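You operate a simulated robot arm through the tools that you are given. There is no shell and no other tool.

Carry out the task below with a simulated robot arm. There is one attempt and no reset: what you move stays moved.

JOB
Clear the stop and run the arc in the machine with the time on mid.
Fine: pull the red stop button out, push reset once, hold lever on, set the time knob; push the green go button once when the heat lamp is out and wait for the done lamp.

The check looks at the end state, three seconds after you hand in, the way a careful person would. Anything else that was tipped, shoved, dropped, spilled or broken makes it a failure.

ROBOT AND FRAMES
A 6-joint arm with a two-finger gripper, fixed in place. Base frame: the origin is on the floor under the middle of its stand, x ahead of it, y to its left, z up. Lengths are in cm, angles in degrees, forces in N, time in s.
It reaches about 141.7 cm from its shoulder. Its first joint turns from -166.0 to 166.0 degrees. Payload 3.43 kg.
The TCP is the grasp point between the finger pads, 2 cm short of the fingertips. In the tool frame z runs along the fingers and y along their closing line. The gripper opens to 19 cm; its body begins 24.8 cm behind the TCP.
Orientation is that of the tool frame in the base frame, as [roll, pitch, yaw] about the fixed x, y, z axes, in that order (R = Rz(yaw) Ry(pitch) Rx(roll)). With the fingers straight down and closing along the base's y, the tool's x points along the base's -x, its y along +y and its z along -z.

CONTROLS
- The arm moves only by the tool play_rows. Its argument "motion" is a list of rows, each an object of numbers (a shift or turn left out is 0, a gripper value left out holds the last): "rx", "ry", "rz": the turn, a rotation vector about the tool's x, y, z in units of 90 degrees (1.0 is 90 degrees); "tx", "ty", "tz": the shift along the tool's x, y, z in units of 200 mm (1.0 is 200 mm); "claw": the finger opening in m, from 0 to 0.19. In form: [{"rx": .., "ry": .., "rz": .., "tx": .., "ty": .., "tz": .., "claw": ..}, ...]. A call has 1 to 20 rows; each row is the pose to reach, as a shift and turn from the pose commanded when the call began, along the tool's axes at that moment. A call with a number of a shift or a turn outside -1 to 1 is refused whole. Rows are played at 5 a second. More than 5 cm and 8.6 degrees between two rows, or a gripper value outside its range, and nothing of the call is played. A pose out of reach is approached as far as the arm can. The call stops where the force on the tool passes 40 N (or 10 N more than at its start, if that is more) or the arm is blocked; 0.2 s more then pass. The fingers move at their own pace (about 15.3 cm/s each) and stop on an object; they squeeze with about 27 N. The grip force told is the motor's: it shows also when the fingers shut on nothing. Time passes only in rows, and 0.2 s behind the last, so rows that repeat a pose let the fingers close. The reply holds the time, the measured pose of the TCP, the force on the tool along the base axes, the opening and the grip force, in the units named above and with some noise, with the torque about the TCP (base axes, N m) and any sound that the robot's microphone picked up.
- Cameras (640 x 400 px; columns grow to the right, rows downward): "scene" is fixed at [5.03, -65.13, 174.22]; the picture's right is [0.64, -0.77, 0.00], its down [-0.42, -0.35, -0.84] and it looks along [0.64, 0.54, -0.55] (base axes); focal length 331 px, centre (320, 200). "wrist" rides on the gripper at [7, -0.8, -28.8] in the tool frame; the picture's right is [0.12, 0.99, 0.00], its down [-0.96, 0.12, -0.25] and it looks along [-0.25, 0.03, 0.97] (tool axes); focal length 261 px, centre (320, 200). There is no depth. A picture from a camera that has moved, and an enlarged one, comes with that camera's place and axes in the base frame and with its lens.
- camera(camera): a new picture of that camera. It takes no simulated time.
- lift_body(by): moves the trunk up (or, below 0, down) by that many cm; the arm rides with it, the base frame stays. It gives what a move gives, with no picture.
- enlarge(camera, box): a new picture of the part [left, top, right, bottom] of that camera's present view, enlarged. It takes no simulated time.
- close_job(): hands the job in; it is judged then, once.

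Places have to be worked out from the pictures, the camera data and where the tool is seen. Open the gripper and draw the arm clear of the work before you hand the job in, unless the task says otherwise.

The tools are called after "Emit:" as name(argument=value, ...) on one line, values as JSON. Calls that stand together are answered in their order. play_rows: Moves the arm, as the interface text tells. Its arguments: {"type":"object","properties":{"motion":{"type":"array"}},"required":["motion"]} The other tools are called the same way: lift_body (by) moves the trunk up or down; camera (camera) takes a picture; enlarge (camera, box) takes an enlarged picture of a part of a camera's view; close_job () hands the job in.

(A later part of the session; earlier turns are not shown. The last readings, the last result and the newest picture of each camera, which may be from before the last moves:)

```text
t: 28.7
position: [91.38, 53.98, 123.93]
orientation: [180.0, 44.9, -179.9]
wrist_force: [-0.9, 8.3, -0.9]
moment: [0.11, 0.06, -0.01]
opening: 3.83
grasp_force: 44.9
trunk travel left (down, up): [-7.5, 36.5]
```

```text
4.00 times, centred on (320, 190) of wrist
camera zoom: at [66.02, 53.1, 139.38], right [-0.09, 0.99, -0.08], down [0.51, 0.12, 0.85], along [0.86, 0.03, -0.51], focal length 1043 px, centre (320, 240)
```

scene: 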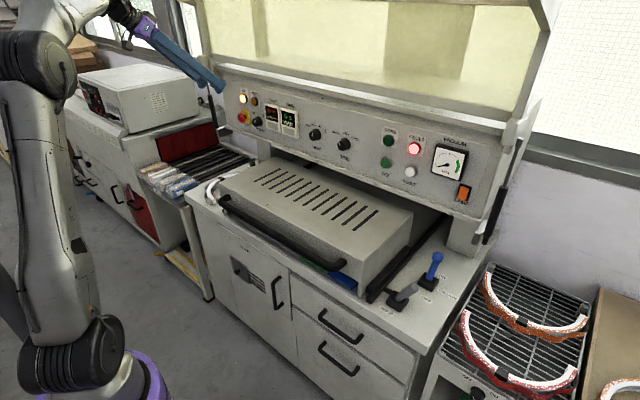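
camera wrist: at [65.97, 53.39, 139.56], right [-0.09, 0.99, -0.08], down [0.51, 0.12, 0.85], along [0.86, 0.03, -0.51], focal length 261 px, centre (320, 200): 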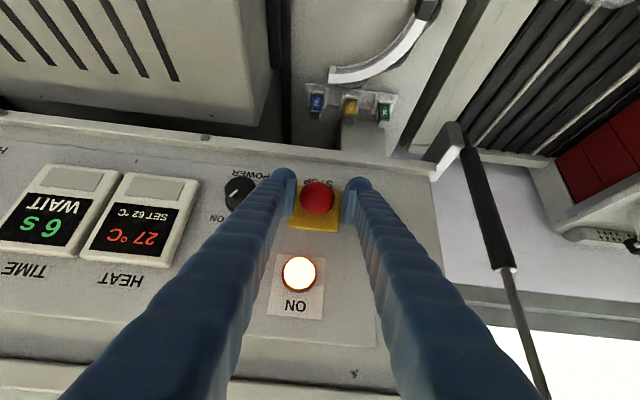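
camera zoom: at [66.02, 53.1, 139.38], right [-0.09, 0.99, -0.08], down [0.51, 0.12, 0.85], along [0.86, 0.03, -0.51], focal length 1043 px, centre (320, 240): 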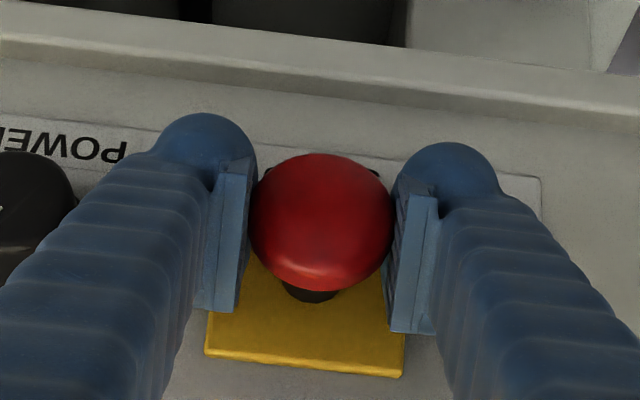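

The cap has come out with the hand (neck now visible, opening unchanged). I pull a little more to make sure it reached its end.

Emit:
play_rows(motion=[{"tx": 0.0106, "tz": -0.0106}, {"tx": 0.0106, "tz": -0.0106}])

Emit:
enlarge(camera="wrist", box=[260, 140, 380, 240])

Emit:
enlarge(camera="scene", box=[220, 80, 460, 230])

```text
t: 29.3
position: [91.33, 54.07, 123.89]
orientation: [179.9, 44.9, -179.9]
wrist_force: [17.0, 11.9, -0.4]
moment: [0.01, -0.42, 0.01]
opening: 3.83
grasp_force: 45.0
trunk travel left (down, up): [-7.5, 36.5]
```

```text
4.00 times, centred on (320, 190) of wrist
camera zoom: at [65.96, 53.08, 139.35], right [-0.09, 0.99, -0.08], down [0.51, 0.12, 0.85], along [0.86, 0.03, -0.51], focal length 1043 px, centre (320, 240)
```

zoom: 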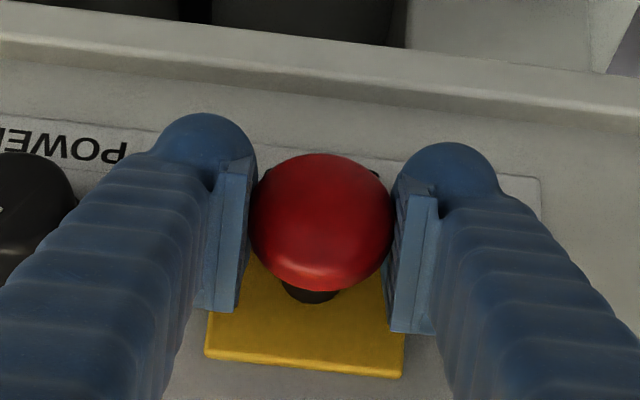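

```text
2.67 times, centred on (340, 155) of scene
camera zoom: at [5.03, -65.13, 174.22], right [0.64, -0.77, 0.0], down [-0.42, -0.35, -0.84], along [0.64, 0.54, -0.55], focal length 883 px, centre (267, 320)
```

zoom: 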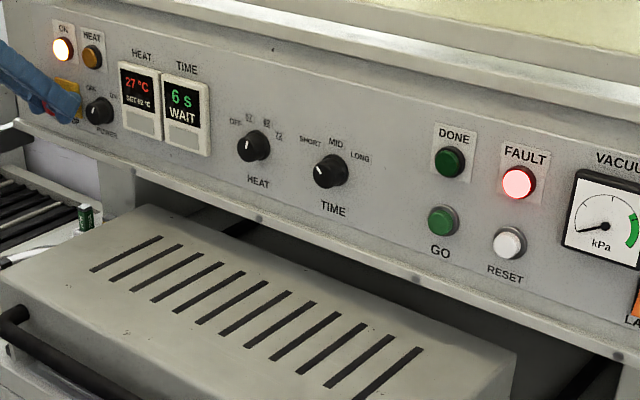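

It's at its end stop (17 N resistance, no movement), so the stop is out. I relieve the pull, open the fingers, and retreat along the tool axis.

Emit:
play_rows(motion=[{"tx": -0.007, "tz": 0.007}, {"tx": -0.007, "tz": 0.007, "claw": 0.056}, {"tx": -0.007, "tz": 0.007, "claw": 0.056}, {"tx": 0.0, "tz": -0.1, "claw": 0.056}, {"tx": 0.0, "tz": -0.3, "claw": 0.056}, {"tx": 0.0, "tz": -0.5, "claw": 0.056}, {"tx": 0.0, "tz": -0.7, "claw": 0.056}, {"tx": 0.0, "tz": -0.7, "claw": 0.056}])

Emit:
camera(camera="wrist")

Emit:
enlarge(camera="scene", box=[220, 80, 320, 142])

```text
t: 31.1
position: [81.23, 53.86, 133.97]
orientation: [179.9, 44.9, 180.0]
wrist_force: [-0.9, 0.0, 1.2]
moment: [0.03, -0.01, 0.01]
opening: 5.6
grasp_force: 0.0
trunk travel left (down, up): [-7.5, 36.5]
```

```text
taken
camera wrist: at [55.87, 53.0, 149.35], right [-0.09, 0.99, -0.08], down [0.51, 0.12, 0.85], along [0.86, 0.03, -0.51], focal length 261 px, centre (320, 200)
```

wrist: 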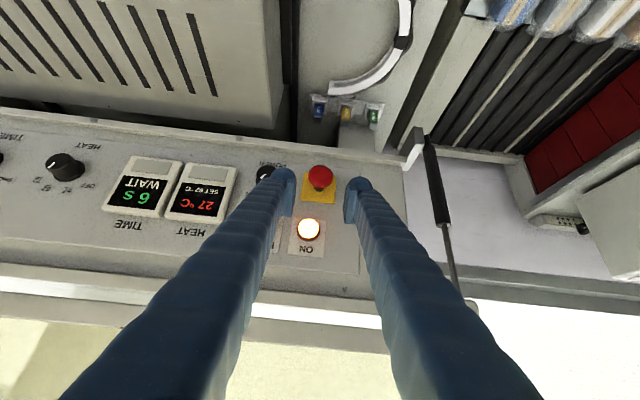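

```text
6.40 times, centred on (270, 111) of scene
camera zoom: at [5.03, -65.13, 174.22], right [0.64, -0.77, 0.0], down [-0.42, -0.35, -0.84], along [0.64, 0.54, -0.55], focal length 2119 px, centre (640, 770)
```

zoom: 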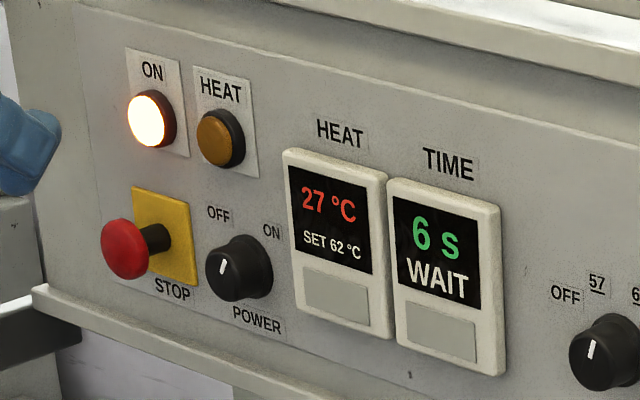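

The stop is clearly out now. Next is RESET; I close the fingers to see the closed fingertip shape for pushing, and start moving right at this height.

Emit:
play_rows(motion=[{"tx": 0.0, "claw": 0.0}, {"ty": -0.2, "tz": -0.1, "claw": 0.0}, {"ty": -0.4, "tz": -0.2, "claw": 0.0}, {"ty": -0.6, "tz": -0.2, "claw": 0.0}, {"ty": -0.8, "tz": -0.2, "claw": 0.0}, {"ty": -1.0, "tz": -0.2, "claw": 0.0}, {"ty": -1.0, "tz": -0.2, "claw": 0.0}])

Emit:
camera(camera="wrist")

```text
t: 32.7
position: [78.42, 33.78, 136.82]
orientation: [179.9, 44.9, 180.0]
wrist_force: [-0.1, 0.0, 0.0]
moment: [0.09, 0.08, 0.11]
opening: 0.01
grasp_force: 27.2
trunk travel left (down, up): [-7.5, 36.5]
```

```text
taken
camera wrist: at [53.15, 32.8, 152.24], right [-0.09, 0.99, -0.08], down [0.51, 0.11, 0.85], along [0.86, 0.03, -0.51], focal length 261 px, centre (320, 200)
```

wrist: 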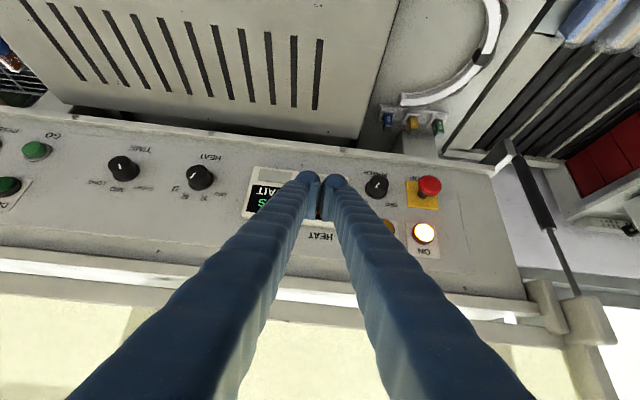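

Emit:
enlarge(camera="wrist", box=[270, 150, 370, 230])

Emit:
play_rows(motion=[{"ty": -0.2}, {"ty": -0.4}, {"ty": -0.6}, {"ty": -0.8}, {"ty": -1.0}, {"ty": -1.0}])

Emit:
play_rows(motion=[{"ty": -0.2}, {"ty": -0.4}, {"ty": -0.6}, {"ty": -0.8}, {"ty": -1.0}, {"ty": -1.0}])

Emit:
camera(camera="wrist")

```text
5.00 times, centred on (320, 190) of wrist
camera zoom: at [53.15, 32.8, 152.24], right [-0.09, 0.99, -0.08], down [0.51, 0.11, 0.85], along [0.86, 0.03, -0.51], focal length 1303 px, centre (320, 250)
```

zoom: 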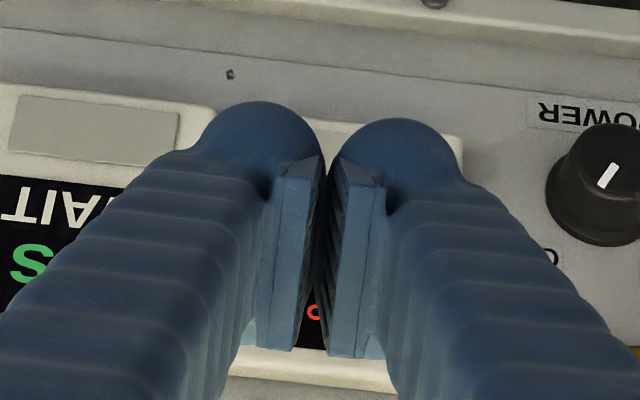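

```text
t: 34.1
position: [78.4, 13.97, 136.71]
orientation: [179.9, 45.0, -180.0]
wrist_force: [0.0, -0.3, 0.3]
moment: [0.07, 0.03, 0.12]
opening: 0.0
grasp_force: 26.6
trunk travel left (down, up): [-7.5, 36.5]
```

```text
t: 35.5
position: [78.39, -6.24, 136.74]
orientation: [179.8, 45.0, -180.0]
wrist_force: [0.7, -1.3, -0.4]
moment: [0.07, -0.02, 0.08]
opening: 0.0
grasp_force: 27.1
trunk travel left (down, up): [-7.5, 36.5]
```

```text
taken
camera wrist: at [53.07, -7.09, 152.08], right [-0.09, 0.99, -0.08], down [0.51, 0.11, 0.86], along [0.86, 0.03, -0.51], focal length 261 px, centre (320, 200)
```

wrist: 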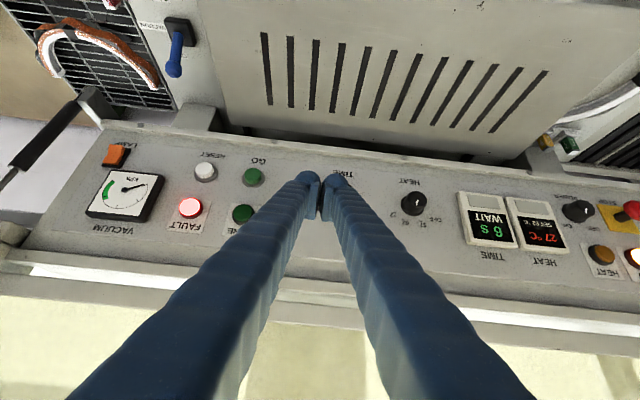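

Each fingertip is a rounded end about 1.65 cm to either side of the TCP. I enlarge the button cluster from this view to triangulate RESET, GO and TIME more accurately.

Emit:
enlarge(camera="wrist", box=[140, 130, 300, 250])

Emit:
enlarge(camera="scene", box=[370, 120, 450, 190])

```text
3.33 times, centred on (220, 190) of wrist
camera zoom: at [53.07, -7.09, 152.08], right [-0.09, 0.99, -0.08], down [0.51, 0.11, 0.86], along [0.86, 0.03, -0.51], focal length 869 px, centre (653, 233)
```

zoom: 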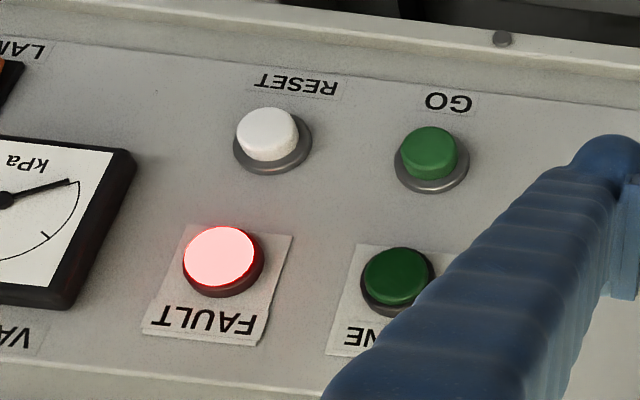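

```text
5.71 times, centred on (410, 155) of scene
camera zoom: at [5.03, -65.13, 174.22], right [0.64, -0.77, 0.0], down [-0.42, -0.35, -0.84], along [0.64, 0.54, -0.55], focal length 1892 px, centre (-194, 457)
```

zoom: 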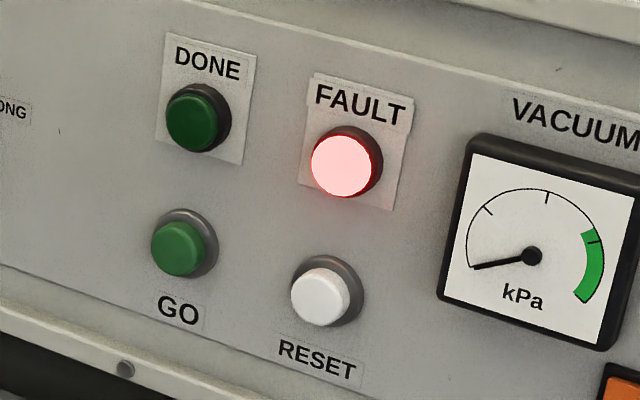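

RESET's face is at ≈[93.4,-27.5,124.2] and GO's at ≈[93.5,-18.5,124.2]. I'll push with the left fingertip (offset +1.65 in y), so I bring the TCP to y≈-29.2 and then in front of RESET.

Emit:
play_rows(motion=[{"ty": -0.2}, {"ty": -0.4}, {"ty": -0.6}, {"ty": -0.8}, {"ty": -1.0}, {"ty": -1.0}])

Emit:
play_rows(motion=[{"ty": -0.05, "tx": 0.03, "tz": 0.14}, {"ty": -0.1, "tx": 0.06, "tz": 0.28}, {"ty": -0.1475, "tx": 0.1, "tz": 0.42}, {"ty": -0.1475, "tx": 0.13, "tz": 0.56}, {"ty": -0.1475, "tx": 0.163, "tz": 0.7}, {"ty": -0.1475, "tx": 0.163, "tz": 0.7}])

Emit:
camera(camera="wrist")

Emit:
enlarge(camera="scene", box=[340, 90, 480, 200])

```text
t: 36.9
position: [78.46, -26.26, 136.64]
orientation: [179.9, 45.0, 179.9]
wrist_force: [0.8, -0.7, 0.2]
moment: [0.11, -0.01, 0.12]
opening: 0.0
grasp_force: 27.4
trunk travel left (down, up): [-7.5, 36.5]
```

```text
t: 38.3
position: [86.18, -29.3, 124.25]
orientation: [179.8, 45.0, -180.0]
wrist_force: [0.7, -0.7, 0.3]
moment: [0.02, -0.01, 0.01]
opening: 0.0
grasp_force: 27.1
trunk travel left (down, up): [-7.5, 36.5]
```

```text
taken
camera wrist: at [60.76, -30.09, 139.65], right [-0.09, 0.99, -0.08], down [0.51, 0.12, 0.85], along [0.86, 0.03, -0.51], focal length 261 px, centre (320, 200)
```

wrist: 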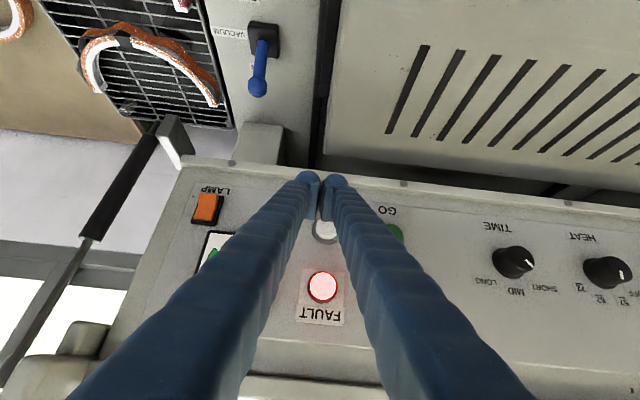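

```text
3.64 times, centred on (410, 145) of scene
camera zoom: at [5.03, -65.13, 174.22], right [0.64, -0.77, 0.0], down [-0.42, -0.35, -0.84], along [0.64, 0.54, -0.55], focal length 1204 px, centre (-7, 400)
```

zoom: 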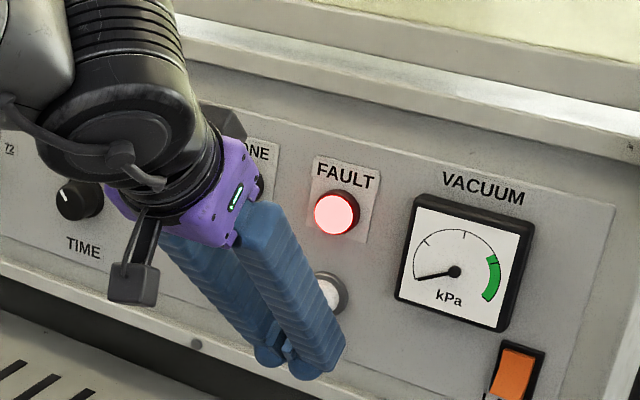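

The tip is lined up below-front of RESET. I advance straight along +x to just short of contact.

Emit:
play_rows(motion=[{"tx": -0.067, "ty": 0.005, "tz": 0.046}, {"tx": -0.124, "ty": 0.005, "tz": 0.103}, {"tx": -0.166, "ty": 0.005, "tz": 0.145}, {"tx": -0.177, "ty": 0.005, "tz": 0.156}, {"tx": -0.177, "ty": 0.005, "tz": 0.156}])

Emit:
enlarge(camera="wrist", box=[270, 150, 390, 250])

Emit:
enlarge(camera="scene", box=[360, 120, 460, 200])

```text
t: 39.5
position: [90.71, -29.03, 124.67]
orientation: [179.9, 44.9, -180.0]
wrist_force: [-1.0, 0.5, 1.3]
moment: [0.0, 0.0, 0.0]
opening: 0.0
grasp_force: 27.2
trunk travel left (down, up): [-7.5, 36.5]
```

```text
4.00 times, centred on (330, 200) of wrist
camera zoom: at [65.36, -29.93, 140.08], right [-0.09, 0.99, -0.08], down [0.51, 0.12, 0.85], along [0.86, 0.03, -0.51], focal length 1043 px, centre (280, 200)
```

zoom: 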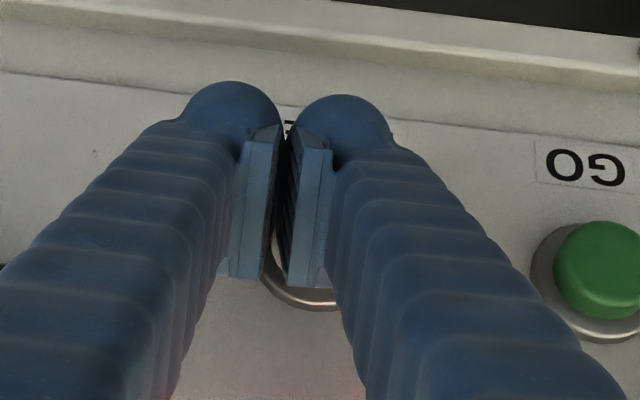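

```text
5.00 times, centred on (410, 160) of scene
camera zoom: at [5.03, -65.13, 174.22], right [0.64, -0.77, 0.0], down [-0.42, -0.35, -0.84], along [0.64, 0.54, -0.55], focal length 1656 px, centre (-130, 400)
```

zoom: 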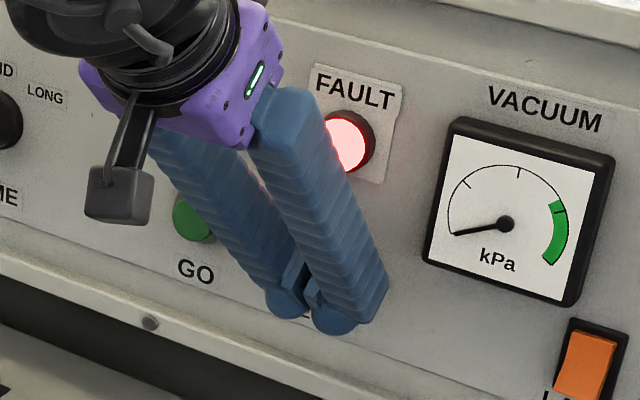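

No contact yet (forces ≈1 N); RESET's ring is right behind the left fingertip. I press in slow 0.2 cm steps watching the force.

Emit:
play_rows(motion=[{"tx": -0.007, "tz": 0.007}, {"tx": -0.014, "tz": 0.014}, {"tx": -0.021, "tz": 0.021}, {"tx": -0.021, "tz": 0.021}])

Emit:
enlarge(camera="scene", box=[220, 80, 460, 230])

```text
t: 40.5
position: [91.31, -29.03, 124.78]
orientation: [179.8, 44.9, 180.0]
wrist_force: [-13.0, -2.7, -2.9]
moment: [-0.04, 0.08, 0.12]
opening: 0.0
grasp_force: 26.4
trunk travel left (down, up): [-7.5, 36.5]
heard: click
```

```text
2.67 times, centred on (340, 155) of scene
camera zoom: at [5.03, -65.13, 174.22], right [0.64, -0.77, 0.0], down [-0.42, -0.35, -0.84], along [0.64, 0.54, -0.55], focal length 883 px, centre (267, 320)
```

zoom: 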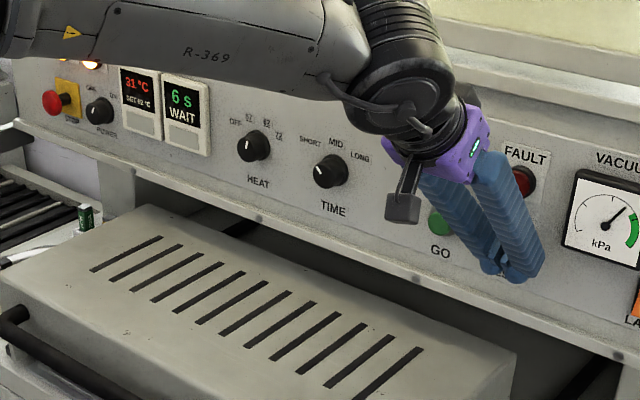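

A click was heard, FAULT went out, the heater and vacuum started. I withdraw straight back along −x.

Emit:
play_rows(motion=[{"tx": 0.05, "tz": -0.05}, {"tx": 0.14, "tz": -0.14}, {"tx": 0.25, "tz": -0.25}, {"tx": 0.25, "tz": -0.3}, {"tx": 0.25, "tz": -0.5}, {"tx": 0.25, "tz": -0.7}, {"tx": 0.25, "tz": -0.7}])

Emit:
camera(camera="scene")

Emit:
camera(camera="wrist")

```text
t: 42.1
position: [77.62, -28.91, 131.03]
orientation: [179.8, 44.9, 179.9]
wrist_force: [-0.6, 0.8, 0.1]
moment: [-0.01, 0.02, 0.0]
opening: 0.02
grasp_force: 27.3
trunk travel left (down, up): [-7.5, 36.5]
```

```text
taken
```

scene: 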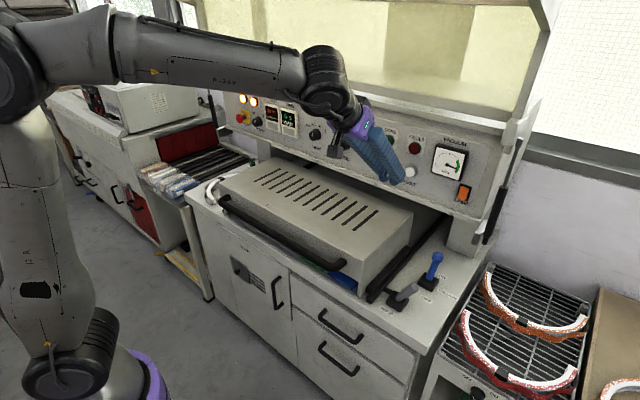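

```text
taken
camera wrist: at [52.3, -29.85, 146.53], right [-0.09, 0.99, -0.08], down [0.51, 0.12, 0.85], along [0.86, 0.03, -0.51], focal length 261 px, centre (320, 200)
```

wrist: 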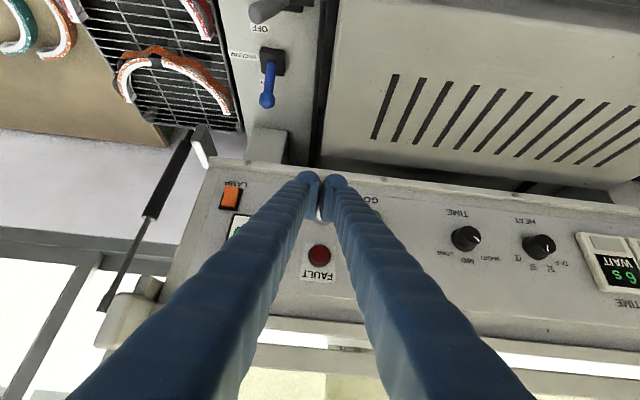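

Next the HOLD lever. I turn the hand straight down and move over toward the levers at a safe height to look closely.

Emit:
play_rows(motion=[{"tx": 0.05, "ty": -0.13, "tz": -0.015, "ry": 0.085}, {"tx": 0.1, "ty": -0.26, "tz": -0.03, "ry": 0.17}, {"tx": 0.15, "ty": -0.39, "tz": -0.045, "ry": 0.255}, {"tx": 0.2, "ty": -0.52, "tz": -0.06, "ry": 0.34}, {"tx": 0.25, "ty": -0.64, "tz": -0.075, "ry": 0.425}, {"tx": 0.304, "ty": -0.755, "tz": -0.092, "ry": 0.5}, {"tx": 0.304, "ty": -0.755, "tz": -0.092, "ry": 0.5}])

Emit:
camera(camera="wrist")

Emit:
camera(camera="scene")

```text
t: 43.6
position: [80.96, -43.54, 112.66]
orientation: [179.8, -6.3, 178.9]
wrist_force: [11.2, 0.5, -20.5]
moment: [0.05, 3.49, 0.01]
opening: 0.03
grasp_force: 27.1
out of reach, approached as far as the arm can: row 6, 7
trunk travel left (down, up): [-7.5, 36.5]
stopped in row 7: the arm was blocked; the commanded pose is now the measured one
```

```text
taken
camera wrist: at [77.03, -44.39, 142.06], right [-0.1, 0.99, 0.02], down [0.99, 0.1, 0.14], along [0.14, 0.03, -0.99], focal length 261 px, centre (320, 200)
```

wrist: 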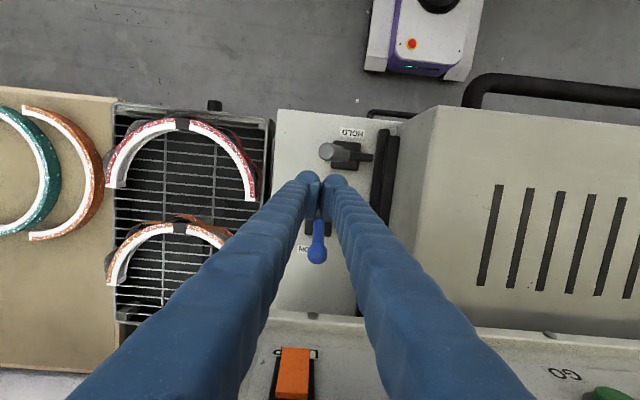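

```text
taken
```

scene: 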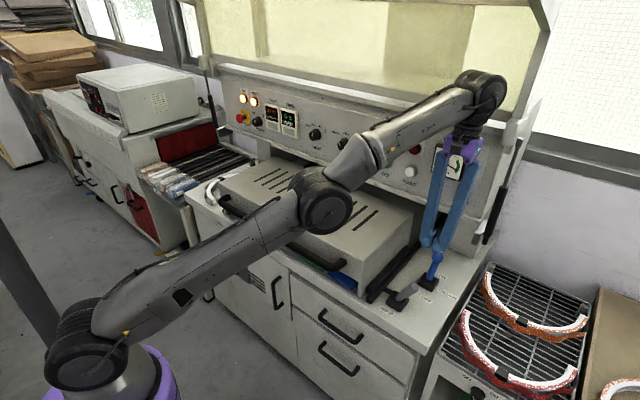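

The arm swung into an elbow-low posture and stopped as "blocked" near the levers. I do one neutral row to see whether the 20 N was only dynamic, before any other move.

Emit:
play_rows(motion=[{"tx": 0.0}])

Emit:
camera(camera="scene")

Emit:
enlarge(camera="scene", box=[260, 40, 540, 260])

Emit:
camera(camera="wrist")

```text
t: 44.1
position: [66.69, -44.95, 127.98]
orientation: [-178.2, 4.8, 178.5]
wrist_force: [-0.8, 0.3, 1.5]
moment: [-0.05, -0.14, 0.01]
opening: 0.01
grasp_force: 27.1
trunk travel left (down, up): [-7.5, 36.5]
stopped in row 1: the arm was blocked; the commanded pose is now the measured one
```

```text
taken
```

scene: 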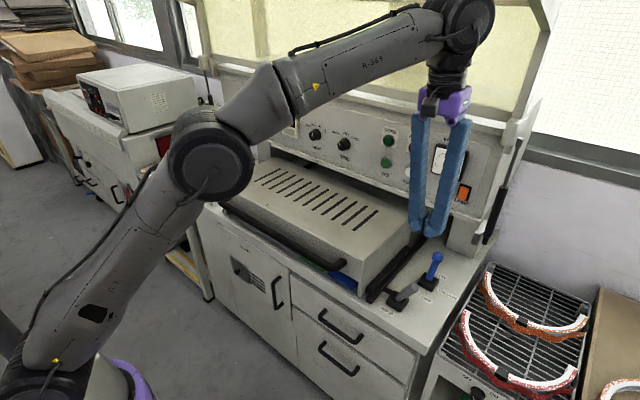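

```text
1.82 times, centred on (400, 150) of scene
camera zoom: at [5.03, -65.13, 174.22], right [0.64, -0.77, 0.0], down [-0.42, -0.35, -0.84], along [0.64, 0.54, -0.55], focal length 602 px, centre (174, 291)
```

zoom: 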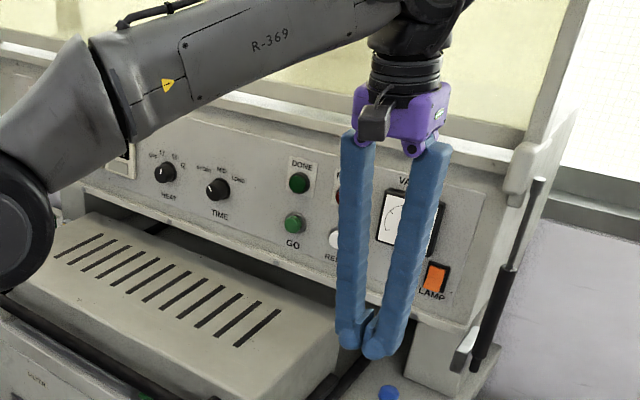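

```text
taken
camera wrist: at [57.3, -44.55, 156.16], right [-0.09, 1.0, -0.04], down [0.94, 0.1, 0.33], along [0.33, -0.01, -0.94], focal length 261 px, centre (320, 200)
```

wrist: 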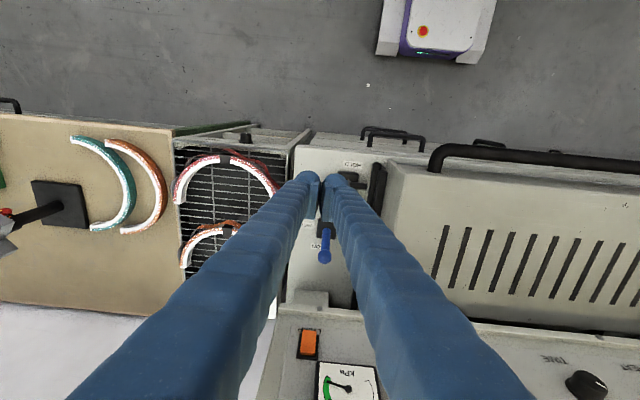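

It has swung back toward the intended pose, with forces near zero. I let it settle fully and check again.

Emit:
play_rows(motion=[{"tx": 0.0}, {"tx": 0.0}])

Emit:
camera(camera="scene")

Emit:
enlarge(camera="wrist", box=[280, 110, 420, 280])

```text
t: 44.7
position: [82.8, -41.09, 115.4]
orientation: [-179.4, -4.6, -179.7]
wrist_force: [8.5, -1.9, 4.2]
moment: [0.51, 1.8, -0.06]
opening: 0.03
grasp_force: 26.6
trunk travel left (down, up): [-7.5, 36.5]
stopped in row 2: the arm was blocked; the commanded pose is now the measured one
```

```text
taken
```

scene: 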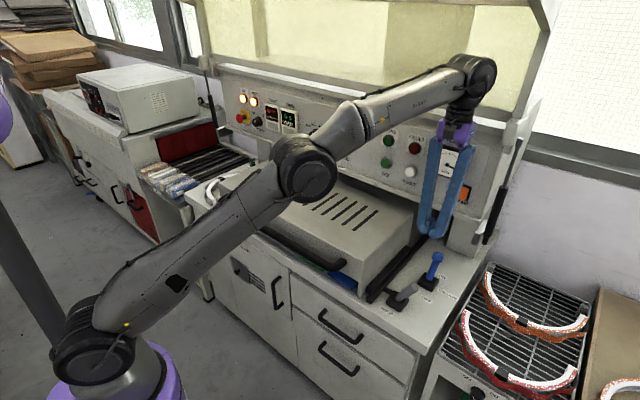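

```text
2.35 times, centred on (350, 195) of wrist
camera zoom: at [78.07, -41.77, 144.69], right [-0.13, 0.99, 0.0], down [0.98, 0.12, 0.17], along [0.17, 0.02, -0.99], focal length 613 px, centre (249, 212)
```

zoom: 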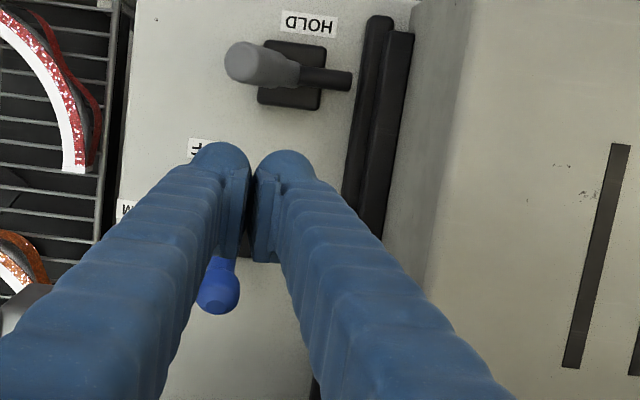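

The arm seems to be swinging between two elbow solutions rather than touching anything. I raise the trunk slightly, which holds the joints, to let it come to rest and gain clearance.

Emit:
lift_body(by=5)

Emit:
camera(camera="scene")

```text
t: 45.5
position: [74.43, -41.37, 126.16]
orientation: [-179.1, -1.3, 179.2]
wrist_force: [-3.9, 1.9, 4.3]
moment: [-0.35, -0.94, 0.04]
opening: 0.01
grasp_force: 26.9
trunk travel left (down, up): [-12.5, 31.5]
stopped: the arm was blocked; the commanded pose is now the measured one
```

```text
taken
```

scene: 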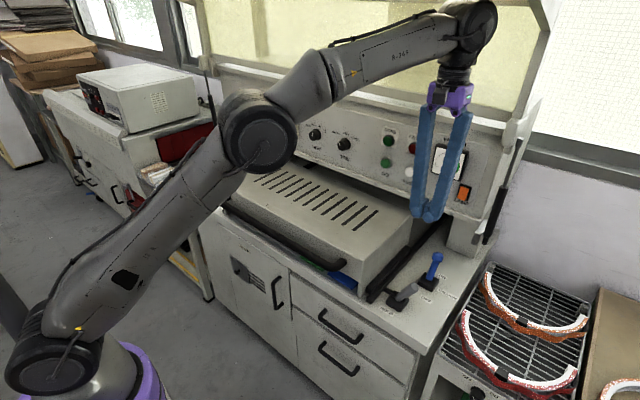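

Still settling (now [74,-41,126]); the swing looks smaller. I let more time pass with another neutral row.

Emit:
play_rows(motion=[{"tx": 0.0}, {"tx": 0.0}, {"tx": 0.0}])

Emit:
camera(camera="scene")

```text
t: 46.3
position: [75.35, -41.6, 125.65]
orientation: [-179.4, -1.6, 179.2]
wrist_force: [0.8, -1.0, 1.6]
moment: [0.33, 0.04, 0.01]
opening: 0.0
grasp_force: 26.8
trunk travel left (down, up): [-12.5, 31.5]
```

```text
taken
```

scene: 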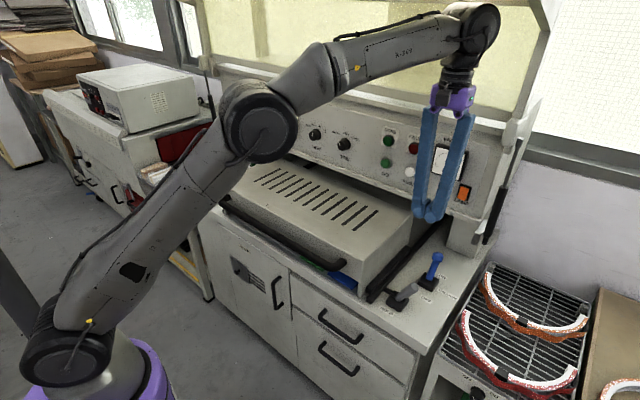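

Settled now at [75.4,-41.6,125.7], tool vertical, arm cleanly above the work. I look at the HOLD lever from here.

Emit:
camera(camera="wrist")

Emit:
enlarge(camera="wrist", box=[260, 100, 400, 200])

Emit:
enlarge(camera="scene", box=[370, 240, 450, 310])

Emit:
enlarge(camera="scene", box=[225, 85, 305, 145])

```text
taken
camera wrist: at [69.02, -42.08, 154.55], right [-0.11, 0.99, -0.01], down [0.97, 0.11, 0.22], along [0.22, 0.02, -0.98], focal length 261 px, centre (320, 200)
```

wrist: 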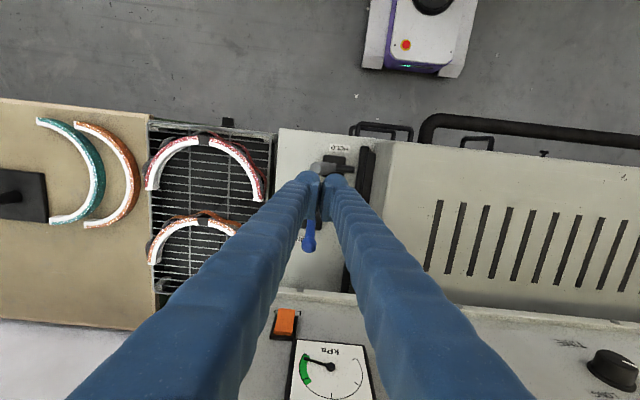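

```text
4.00 times, centred on (330, 150) of wrist
camera zoom: at [69.02, -42.08, 154.55], right [-0.11, 0.99, -0.01], down [0.97, 0.11, 0.22], along [0.22, 0.02, -0.98], focal length 1043 px, centre (280, 400)
```

zoom: 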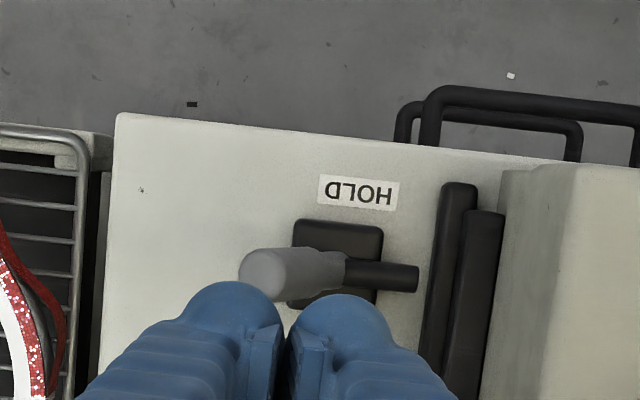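

```text
5.71 times, centred on (410, 275) of scene
camera zoom: at [5.03, -65.13, 174.22], right [0.64, -0.77, 0.0], down [-0.42, -0.35, -0.84], along [0.64, 0.54, -0.55], focal length 1892 px, centre (-194, -229)
```

zoom: 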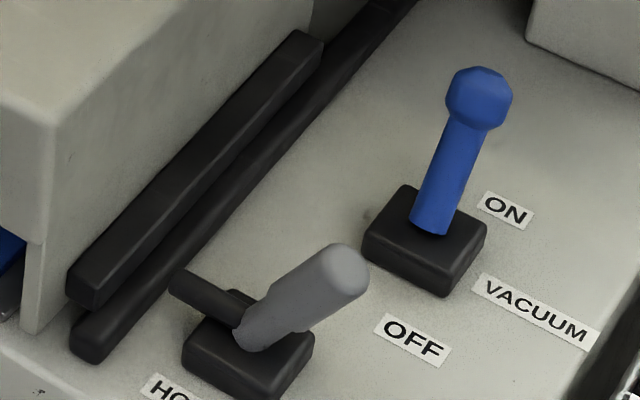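

```text
6.67 times, centred on (265, 115) of scene
camera zoom: at [5.03, -65.13, 174.22], right [0.64, -0.77, 0.0], down [-0.42, -0.35, -0.84], along [0.64, 0.54, -0.55], focal length 2208 px, centre (687, 767)
```

zoom: 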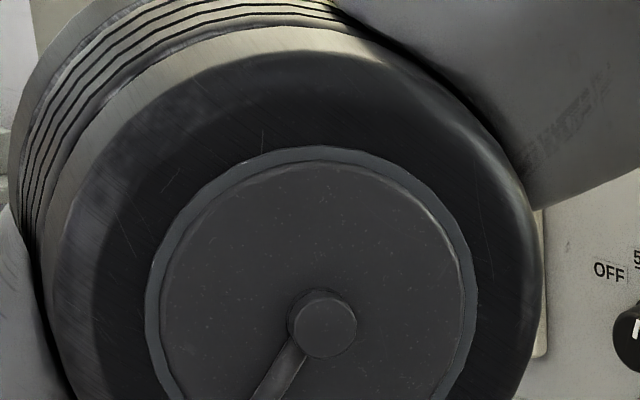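

The grey lever and its black pin form one crank pivoting about x; it leans −y (away from the carriage), the pin ends ~1 cm short of the rail. I go down on the lever's −y side with closed fingers to push it toward the carriage.

Emit:
play_rows(motion=[{"ty": -0.1, "tz": 0.15}, {"ty": -0.2, "tz": 0.3}, {"ty": -0.3, "tz": 0.45}, {"ty": -0.37, "tz": 0.6}, {"ty": -0.37, "tz": 0.75, "tx": -0.01}, {"ty": -0.37, "tz": 0.9, "tx": -0.02}, {"ty": -0.37, "tz": 0.9, "tx": -0.02}])

Emit:
camera(camera="scene")

Emit:
enlarge(camera="wrist", box=[260, 80, 440, 220])

```text
t: 47.9
position: [74.58, -49.1, 108.24]
orientation: [-179.4, -1.2, 179.2]
wrist_force: [-1.4, -0.5, 1.7]
moment: [0.03, -0.45, -0.01]
opening: 0.0
grasp_force: 27.0
trunk travel left (down, up): [-12.5, 31.5]
```

```text
taken
```

scene: 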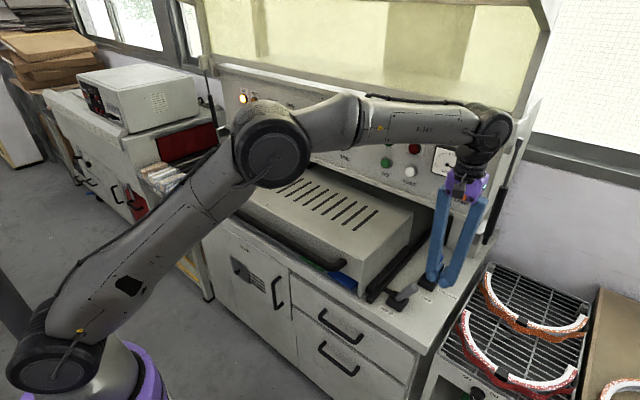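

```text
2.86 times, centred on (350, 150) of wrist
camera zoom: at [67.97, -49.58, 137.18], right [-0.11, 0.99, -0.01], down [0.97, 0.1, 0.23], along [0.23, 0.01, -0.97], focal length 745 px, centre (234, 343)
```

zoom: 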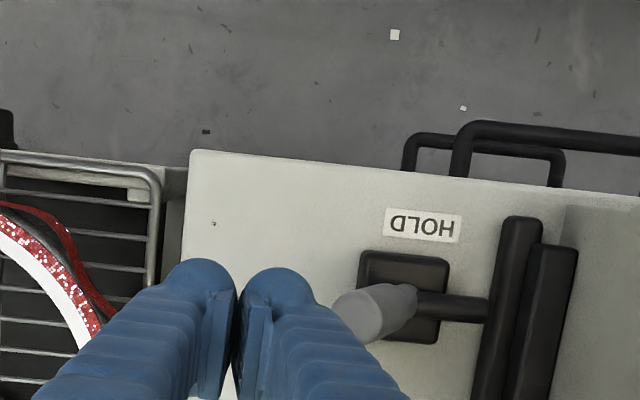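

Good alignment beside the lever. I descend to TCP z≈97 on its right side, correcting x by +0.8 cm.

Emit:
play_rows(motion=[{"tx": -0.02, "tz": 0.15}, {"tx": -0.04, "tz": 0.3}, {"tx": -0.05, "tz": 0.45}, {"tx": -0.055, "tz": 0.56}, {"tx": -0.055, "tz": 0.56}])

Emit:
enlarge(camera="wrist", box=[260, 80, 440, 220])

Emit:
enlarge(camera="scene", box=[360, 200, 500, 310])

```text
t: 49.1
position: [75.75, -49.26, 96.3]
orientation: [-179.4, -1.5, 179.3]
wrist_force: [0.2, 0.2, -0.5]
moment: [0.06, 0.04, 0.0]
opening: 0.03
grasp_force: 27.2
trunk travel left (down, up): [-12.5, 31.5]
```

```text
2.86 times, centred on (350, 150) of wrist
camera zoom: at [69.45, -49.85, 125.38], right [-0.11, 0.99, -0.01], down [0.97, 0.11, 0.22], along [0.22, 0.02, -0.98], focal length 745 px, centre (234, 343)
```

zoom: 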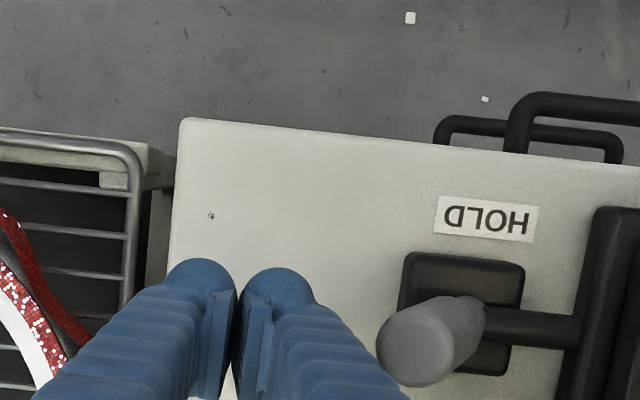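

```text
3.64 times, centred on (430, 255) of scene
camera zoom: at [5.03, -65.13, 174.22], right [0.64, -0.77, 0.0], down [-0.42, -0.35, -0.84], along [0.64, 0.54, -0.55], focal length 1204 px, centre (-80, 0)
```

zoom: 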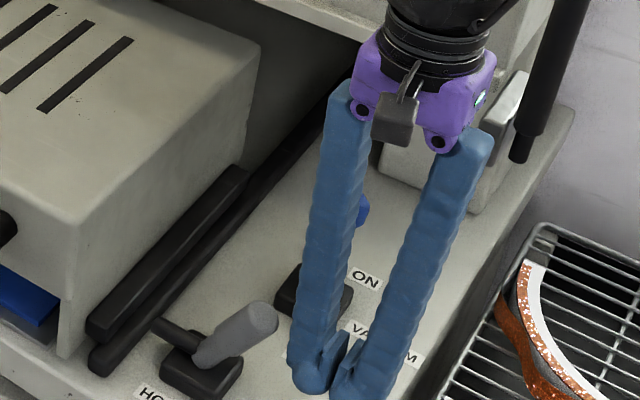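

The fingertips are beside the lever at the right height. I push slowly toward +y.

Emit:
play_rows(motion=[{"ty": 0.05}, {"ty": 0.1}, {"ty": 0.14}, {"ty": 0.18}, {"ty": 0.22}, {"ty": 0.22}])

Emit:
enlarge(camera="scene", box=[360, 200, 500, 310])

Emit:
enlarge(camera="wrist", box=[260, 80, 440, 220])

```text
t: 50.5
position: [75.65, -44.75, 96.22]
orientation: [-179.6, -1.7, 179.3]
wrist_force: [-0.8, -0.8, -0.6]
moment: [0.0, 0.03, 0.02]
opening: 0.0
grasp_force: 27.5
trunk travel left (down, up): [-12.5, 31.5]
```

```text
3.64 times, centred on (430, 255) of scene
camera zoom: at [5.03, -65.13, 174.22], right [0.64, -0.77, 0.0], down [-0.42, -0.35, -0.84], along [0.64, 0.54, -0.55], focal length 1204 px, centre (-80, 0)
```

zoom: 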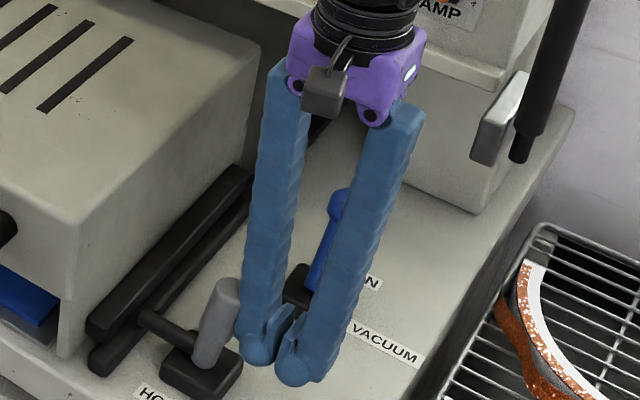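

```text
2.86 times, centred on (350, 150) of wrist
camera zoom: at [69.41, -45.21, 125.23], right [-0.11, 0.99, -0.01], down [0.97, 0.11, 0.22], along [0.22, 0.02, -0.98], focal length 745 px, centre (234, 343)
```

zoom: 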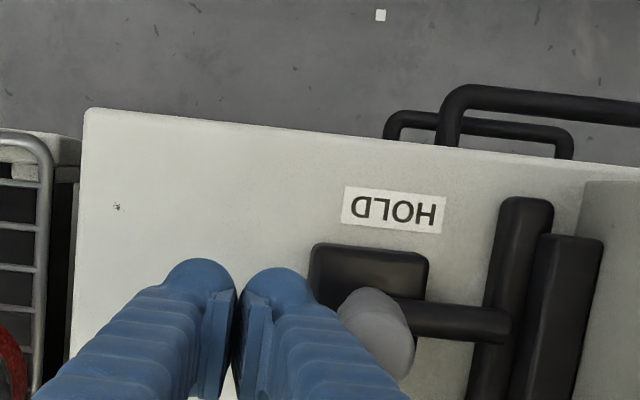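

The lever moves freely and its pin is sliding out over the rail toward the carriage, confirming that +y is the holding direction. I keep pushing.

Emit:
play_rows(motion=[{"ty": 0.04}, {"ty": 0.08}, {"ty": 0.12}, {"ty": 0.16}, {"ty": 0.2}, {"ty": 0.2}])

Emit:
enlarge(camera="scene", box=[360, 200, 500, 310])

Emit:
enlarge(camera="wrist", box=[260, 80, 440, 220])

```text
t: 51.9
position: [75.84, -40.75, 96.15]
orientation: [-179.4, -1.6, 179.2]
wrist_force: [0.1, -1.3, 0.2]
moment: [-0.01, 0.02, 0.04]
opening: 0.02
grasp_force: 27.4
trunk travel left (down, up): [-12.5, 31.5]
```

```text
3.64 times, centred on (430, 255) of scene
camera zoom: at [5.03, -65.13, 174.22], right [0.64, -0.77, 0.0], down [-0.42, -0.35, -0.84], along [0.64, 0.54, -0.55], focal length 1204 px, centre (-80, 0)
```

zoom: 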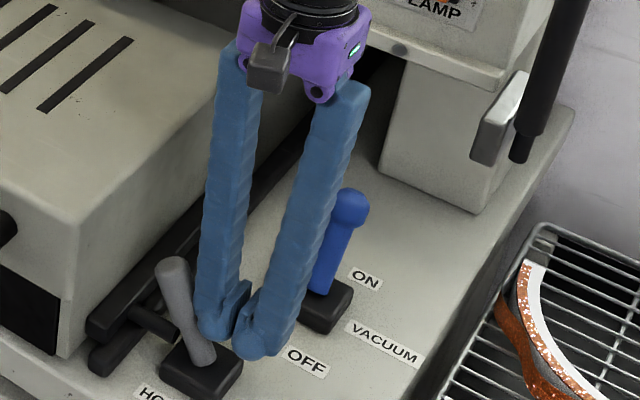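

```text
2.86 times, centred on (350, 150) of wrist
camera zoom: at [69.52, -41.26, 125.22], right [-0.11, 0.99, -0.01], down [0.97, 0.11, 0.22], along [0.22, 0.02, -0.98], focal length 745 px, centre (234, 343)
```

zoom: 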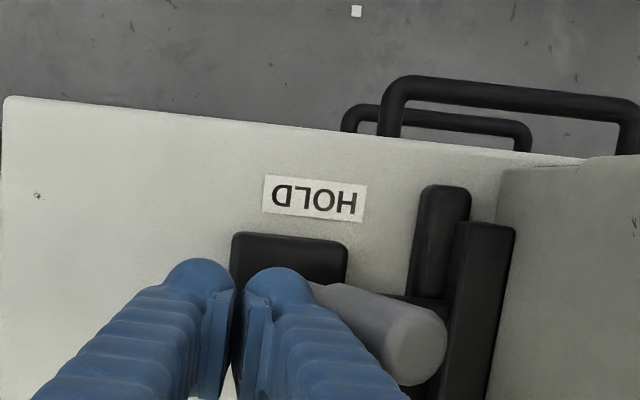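

The lever now leans toward the carriage with its pin over the rail. The look under the box front changed (the blue part is dark now), so I check that, and the rest of the scene.

Emit:
enlarge(camera="scene", box=[260, 220, 440, 330])

Emit:
camera(camera="scene")

Emit:
camera(camera="wrist")

```text
3.56 times, centred on (350, 275) of scene
camera zoom: at [5.03, -65.13, 174.22], right [0.64, -0.77, 0.0], down [-0.42, -0.35, -0.84], along [0.64, 0.54, -0.55], focal length 1177 px, centre (213, -67)
```

zoom: 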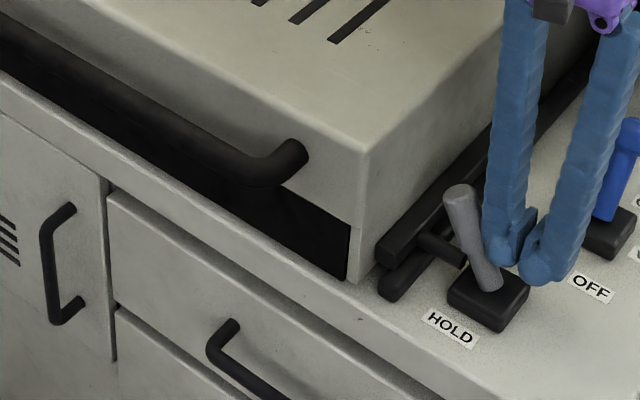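

```text
taken
```

scene: 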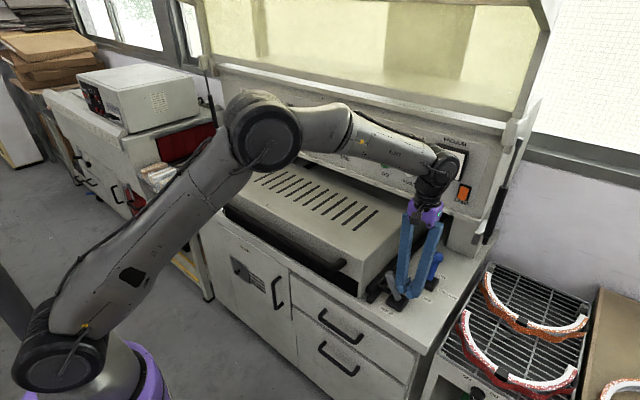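

```text
taken
camera wrist: at [69.52, -41.26, 125.22], right [-0.11, 0.99, -0.01], down [0.97, 0.11, 0.22], along [0.22, 0.02, -0.98], focal length 261 px, centre (320, 200)
```

wrist: 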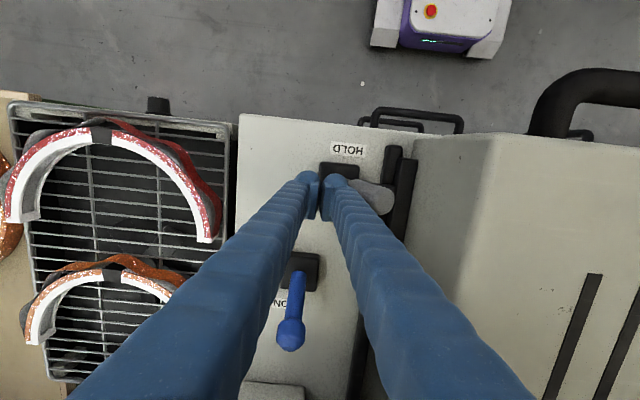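

The lever seems to have snapped over by itself (tip now at y≈-34, finger no longer loading it). I nudge 1.5 cm further gently to make sure it's at its end stop.

Emit:
play_rows(motion=[{"ty": 0.02}, {"ty": 0.04}, {"ty": 0.06}, {"ty": 0.075}, {"ty": 0.075}])

Emit:
enlarge(camera="scene", box=[360, 200, 500, 310])

```text
t: 52.6
position: [75.84, -40.51, 96.52]
orientation: [-178.5, -1.2, 179.3]
wrist_force: [-0.7, -53.8, 10.2]
moment: [-0.18, 0.12, 0.5]
opening: 0.02
grasp_force: 27.5
trunk travel left (down, up): [-12.5, 31.5]
stopped in row 3: the force on the tool passed its limit at 44 N (the readings are from after the stop); the commanded pose is now the measured one
```

```text
3.64 times, centred on (430, 255) of scene
camera zoom: at [5.03, -65.13, 174.22], right [0.64, -0.77, 0.0], down [-0.42, -0.35, -0.84], along [0.64, 0.54, -0.55], focal length 1204 px, centre (-80, 0)
```

zoom: 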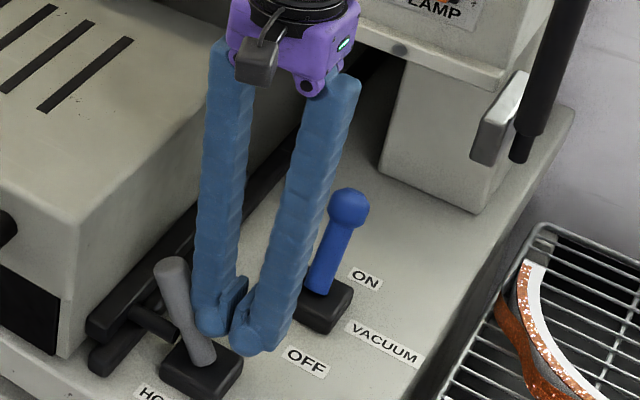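

It is hard against its end stop, so HOLD is on. I back off to −y and rise clear.

Emit:
play_rows(motion=[{"ty": -0.06}, {"ty": -0.15}, {"ty": -0.2, "tz": -0.1}, {"ty": -0.2, "tz": -0.3}, {"ty": -0.2, "tz": -0.5}, {"ty": -0.2, "tz": -0.7}, {"ty": -0.2, "tz": -0.9}, {"ty": -0.2, "tz": -1.0}, {"ty": -0.2, "tz": -1.0}])

Emit:
camera(camera="scene")

Emit:
camera(camera="wrist")

```text
t: 54.6
position: [76.28, -43.14, 116.36]
orientation: [-179.0, -1.5, 179.3]
wrist_force: [0.1, -0.5, 0.0]
moment: [0.0, 0.01, 0.0]
opening: 0.01
grasp_force: 27.0
trunk travel left (down, up): [-12.5, 31.5]
```

```text
taken
```

scene: 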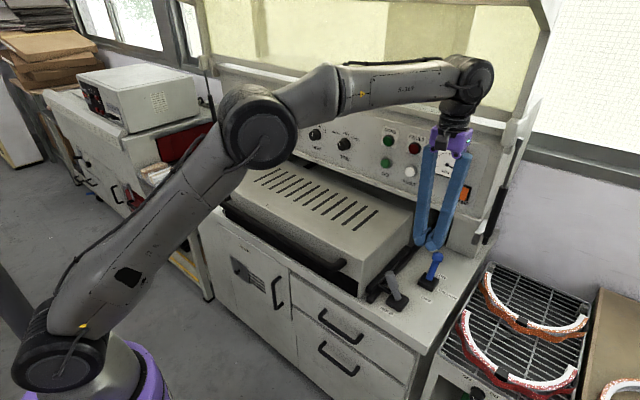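

```text
taken
camera wrist: at [69.89, -43.38, 145.41], right [-0.11, 0.99, -0.01], down [0.97, 0.11, 0.22], along [0.22, 0.01, -0.98], focal length 261 px, centre (320, 200)
```

wrist: 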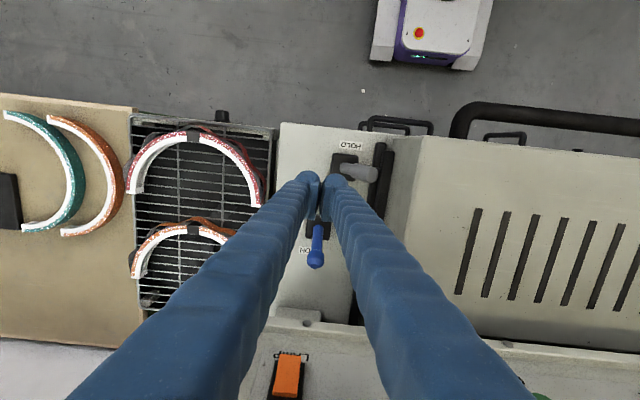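

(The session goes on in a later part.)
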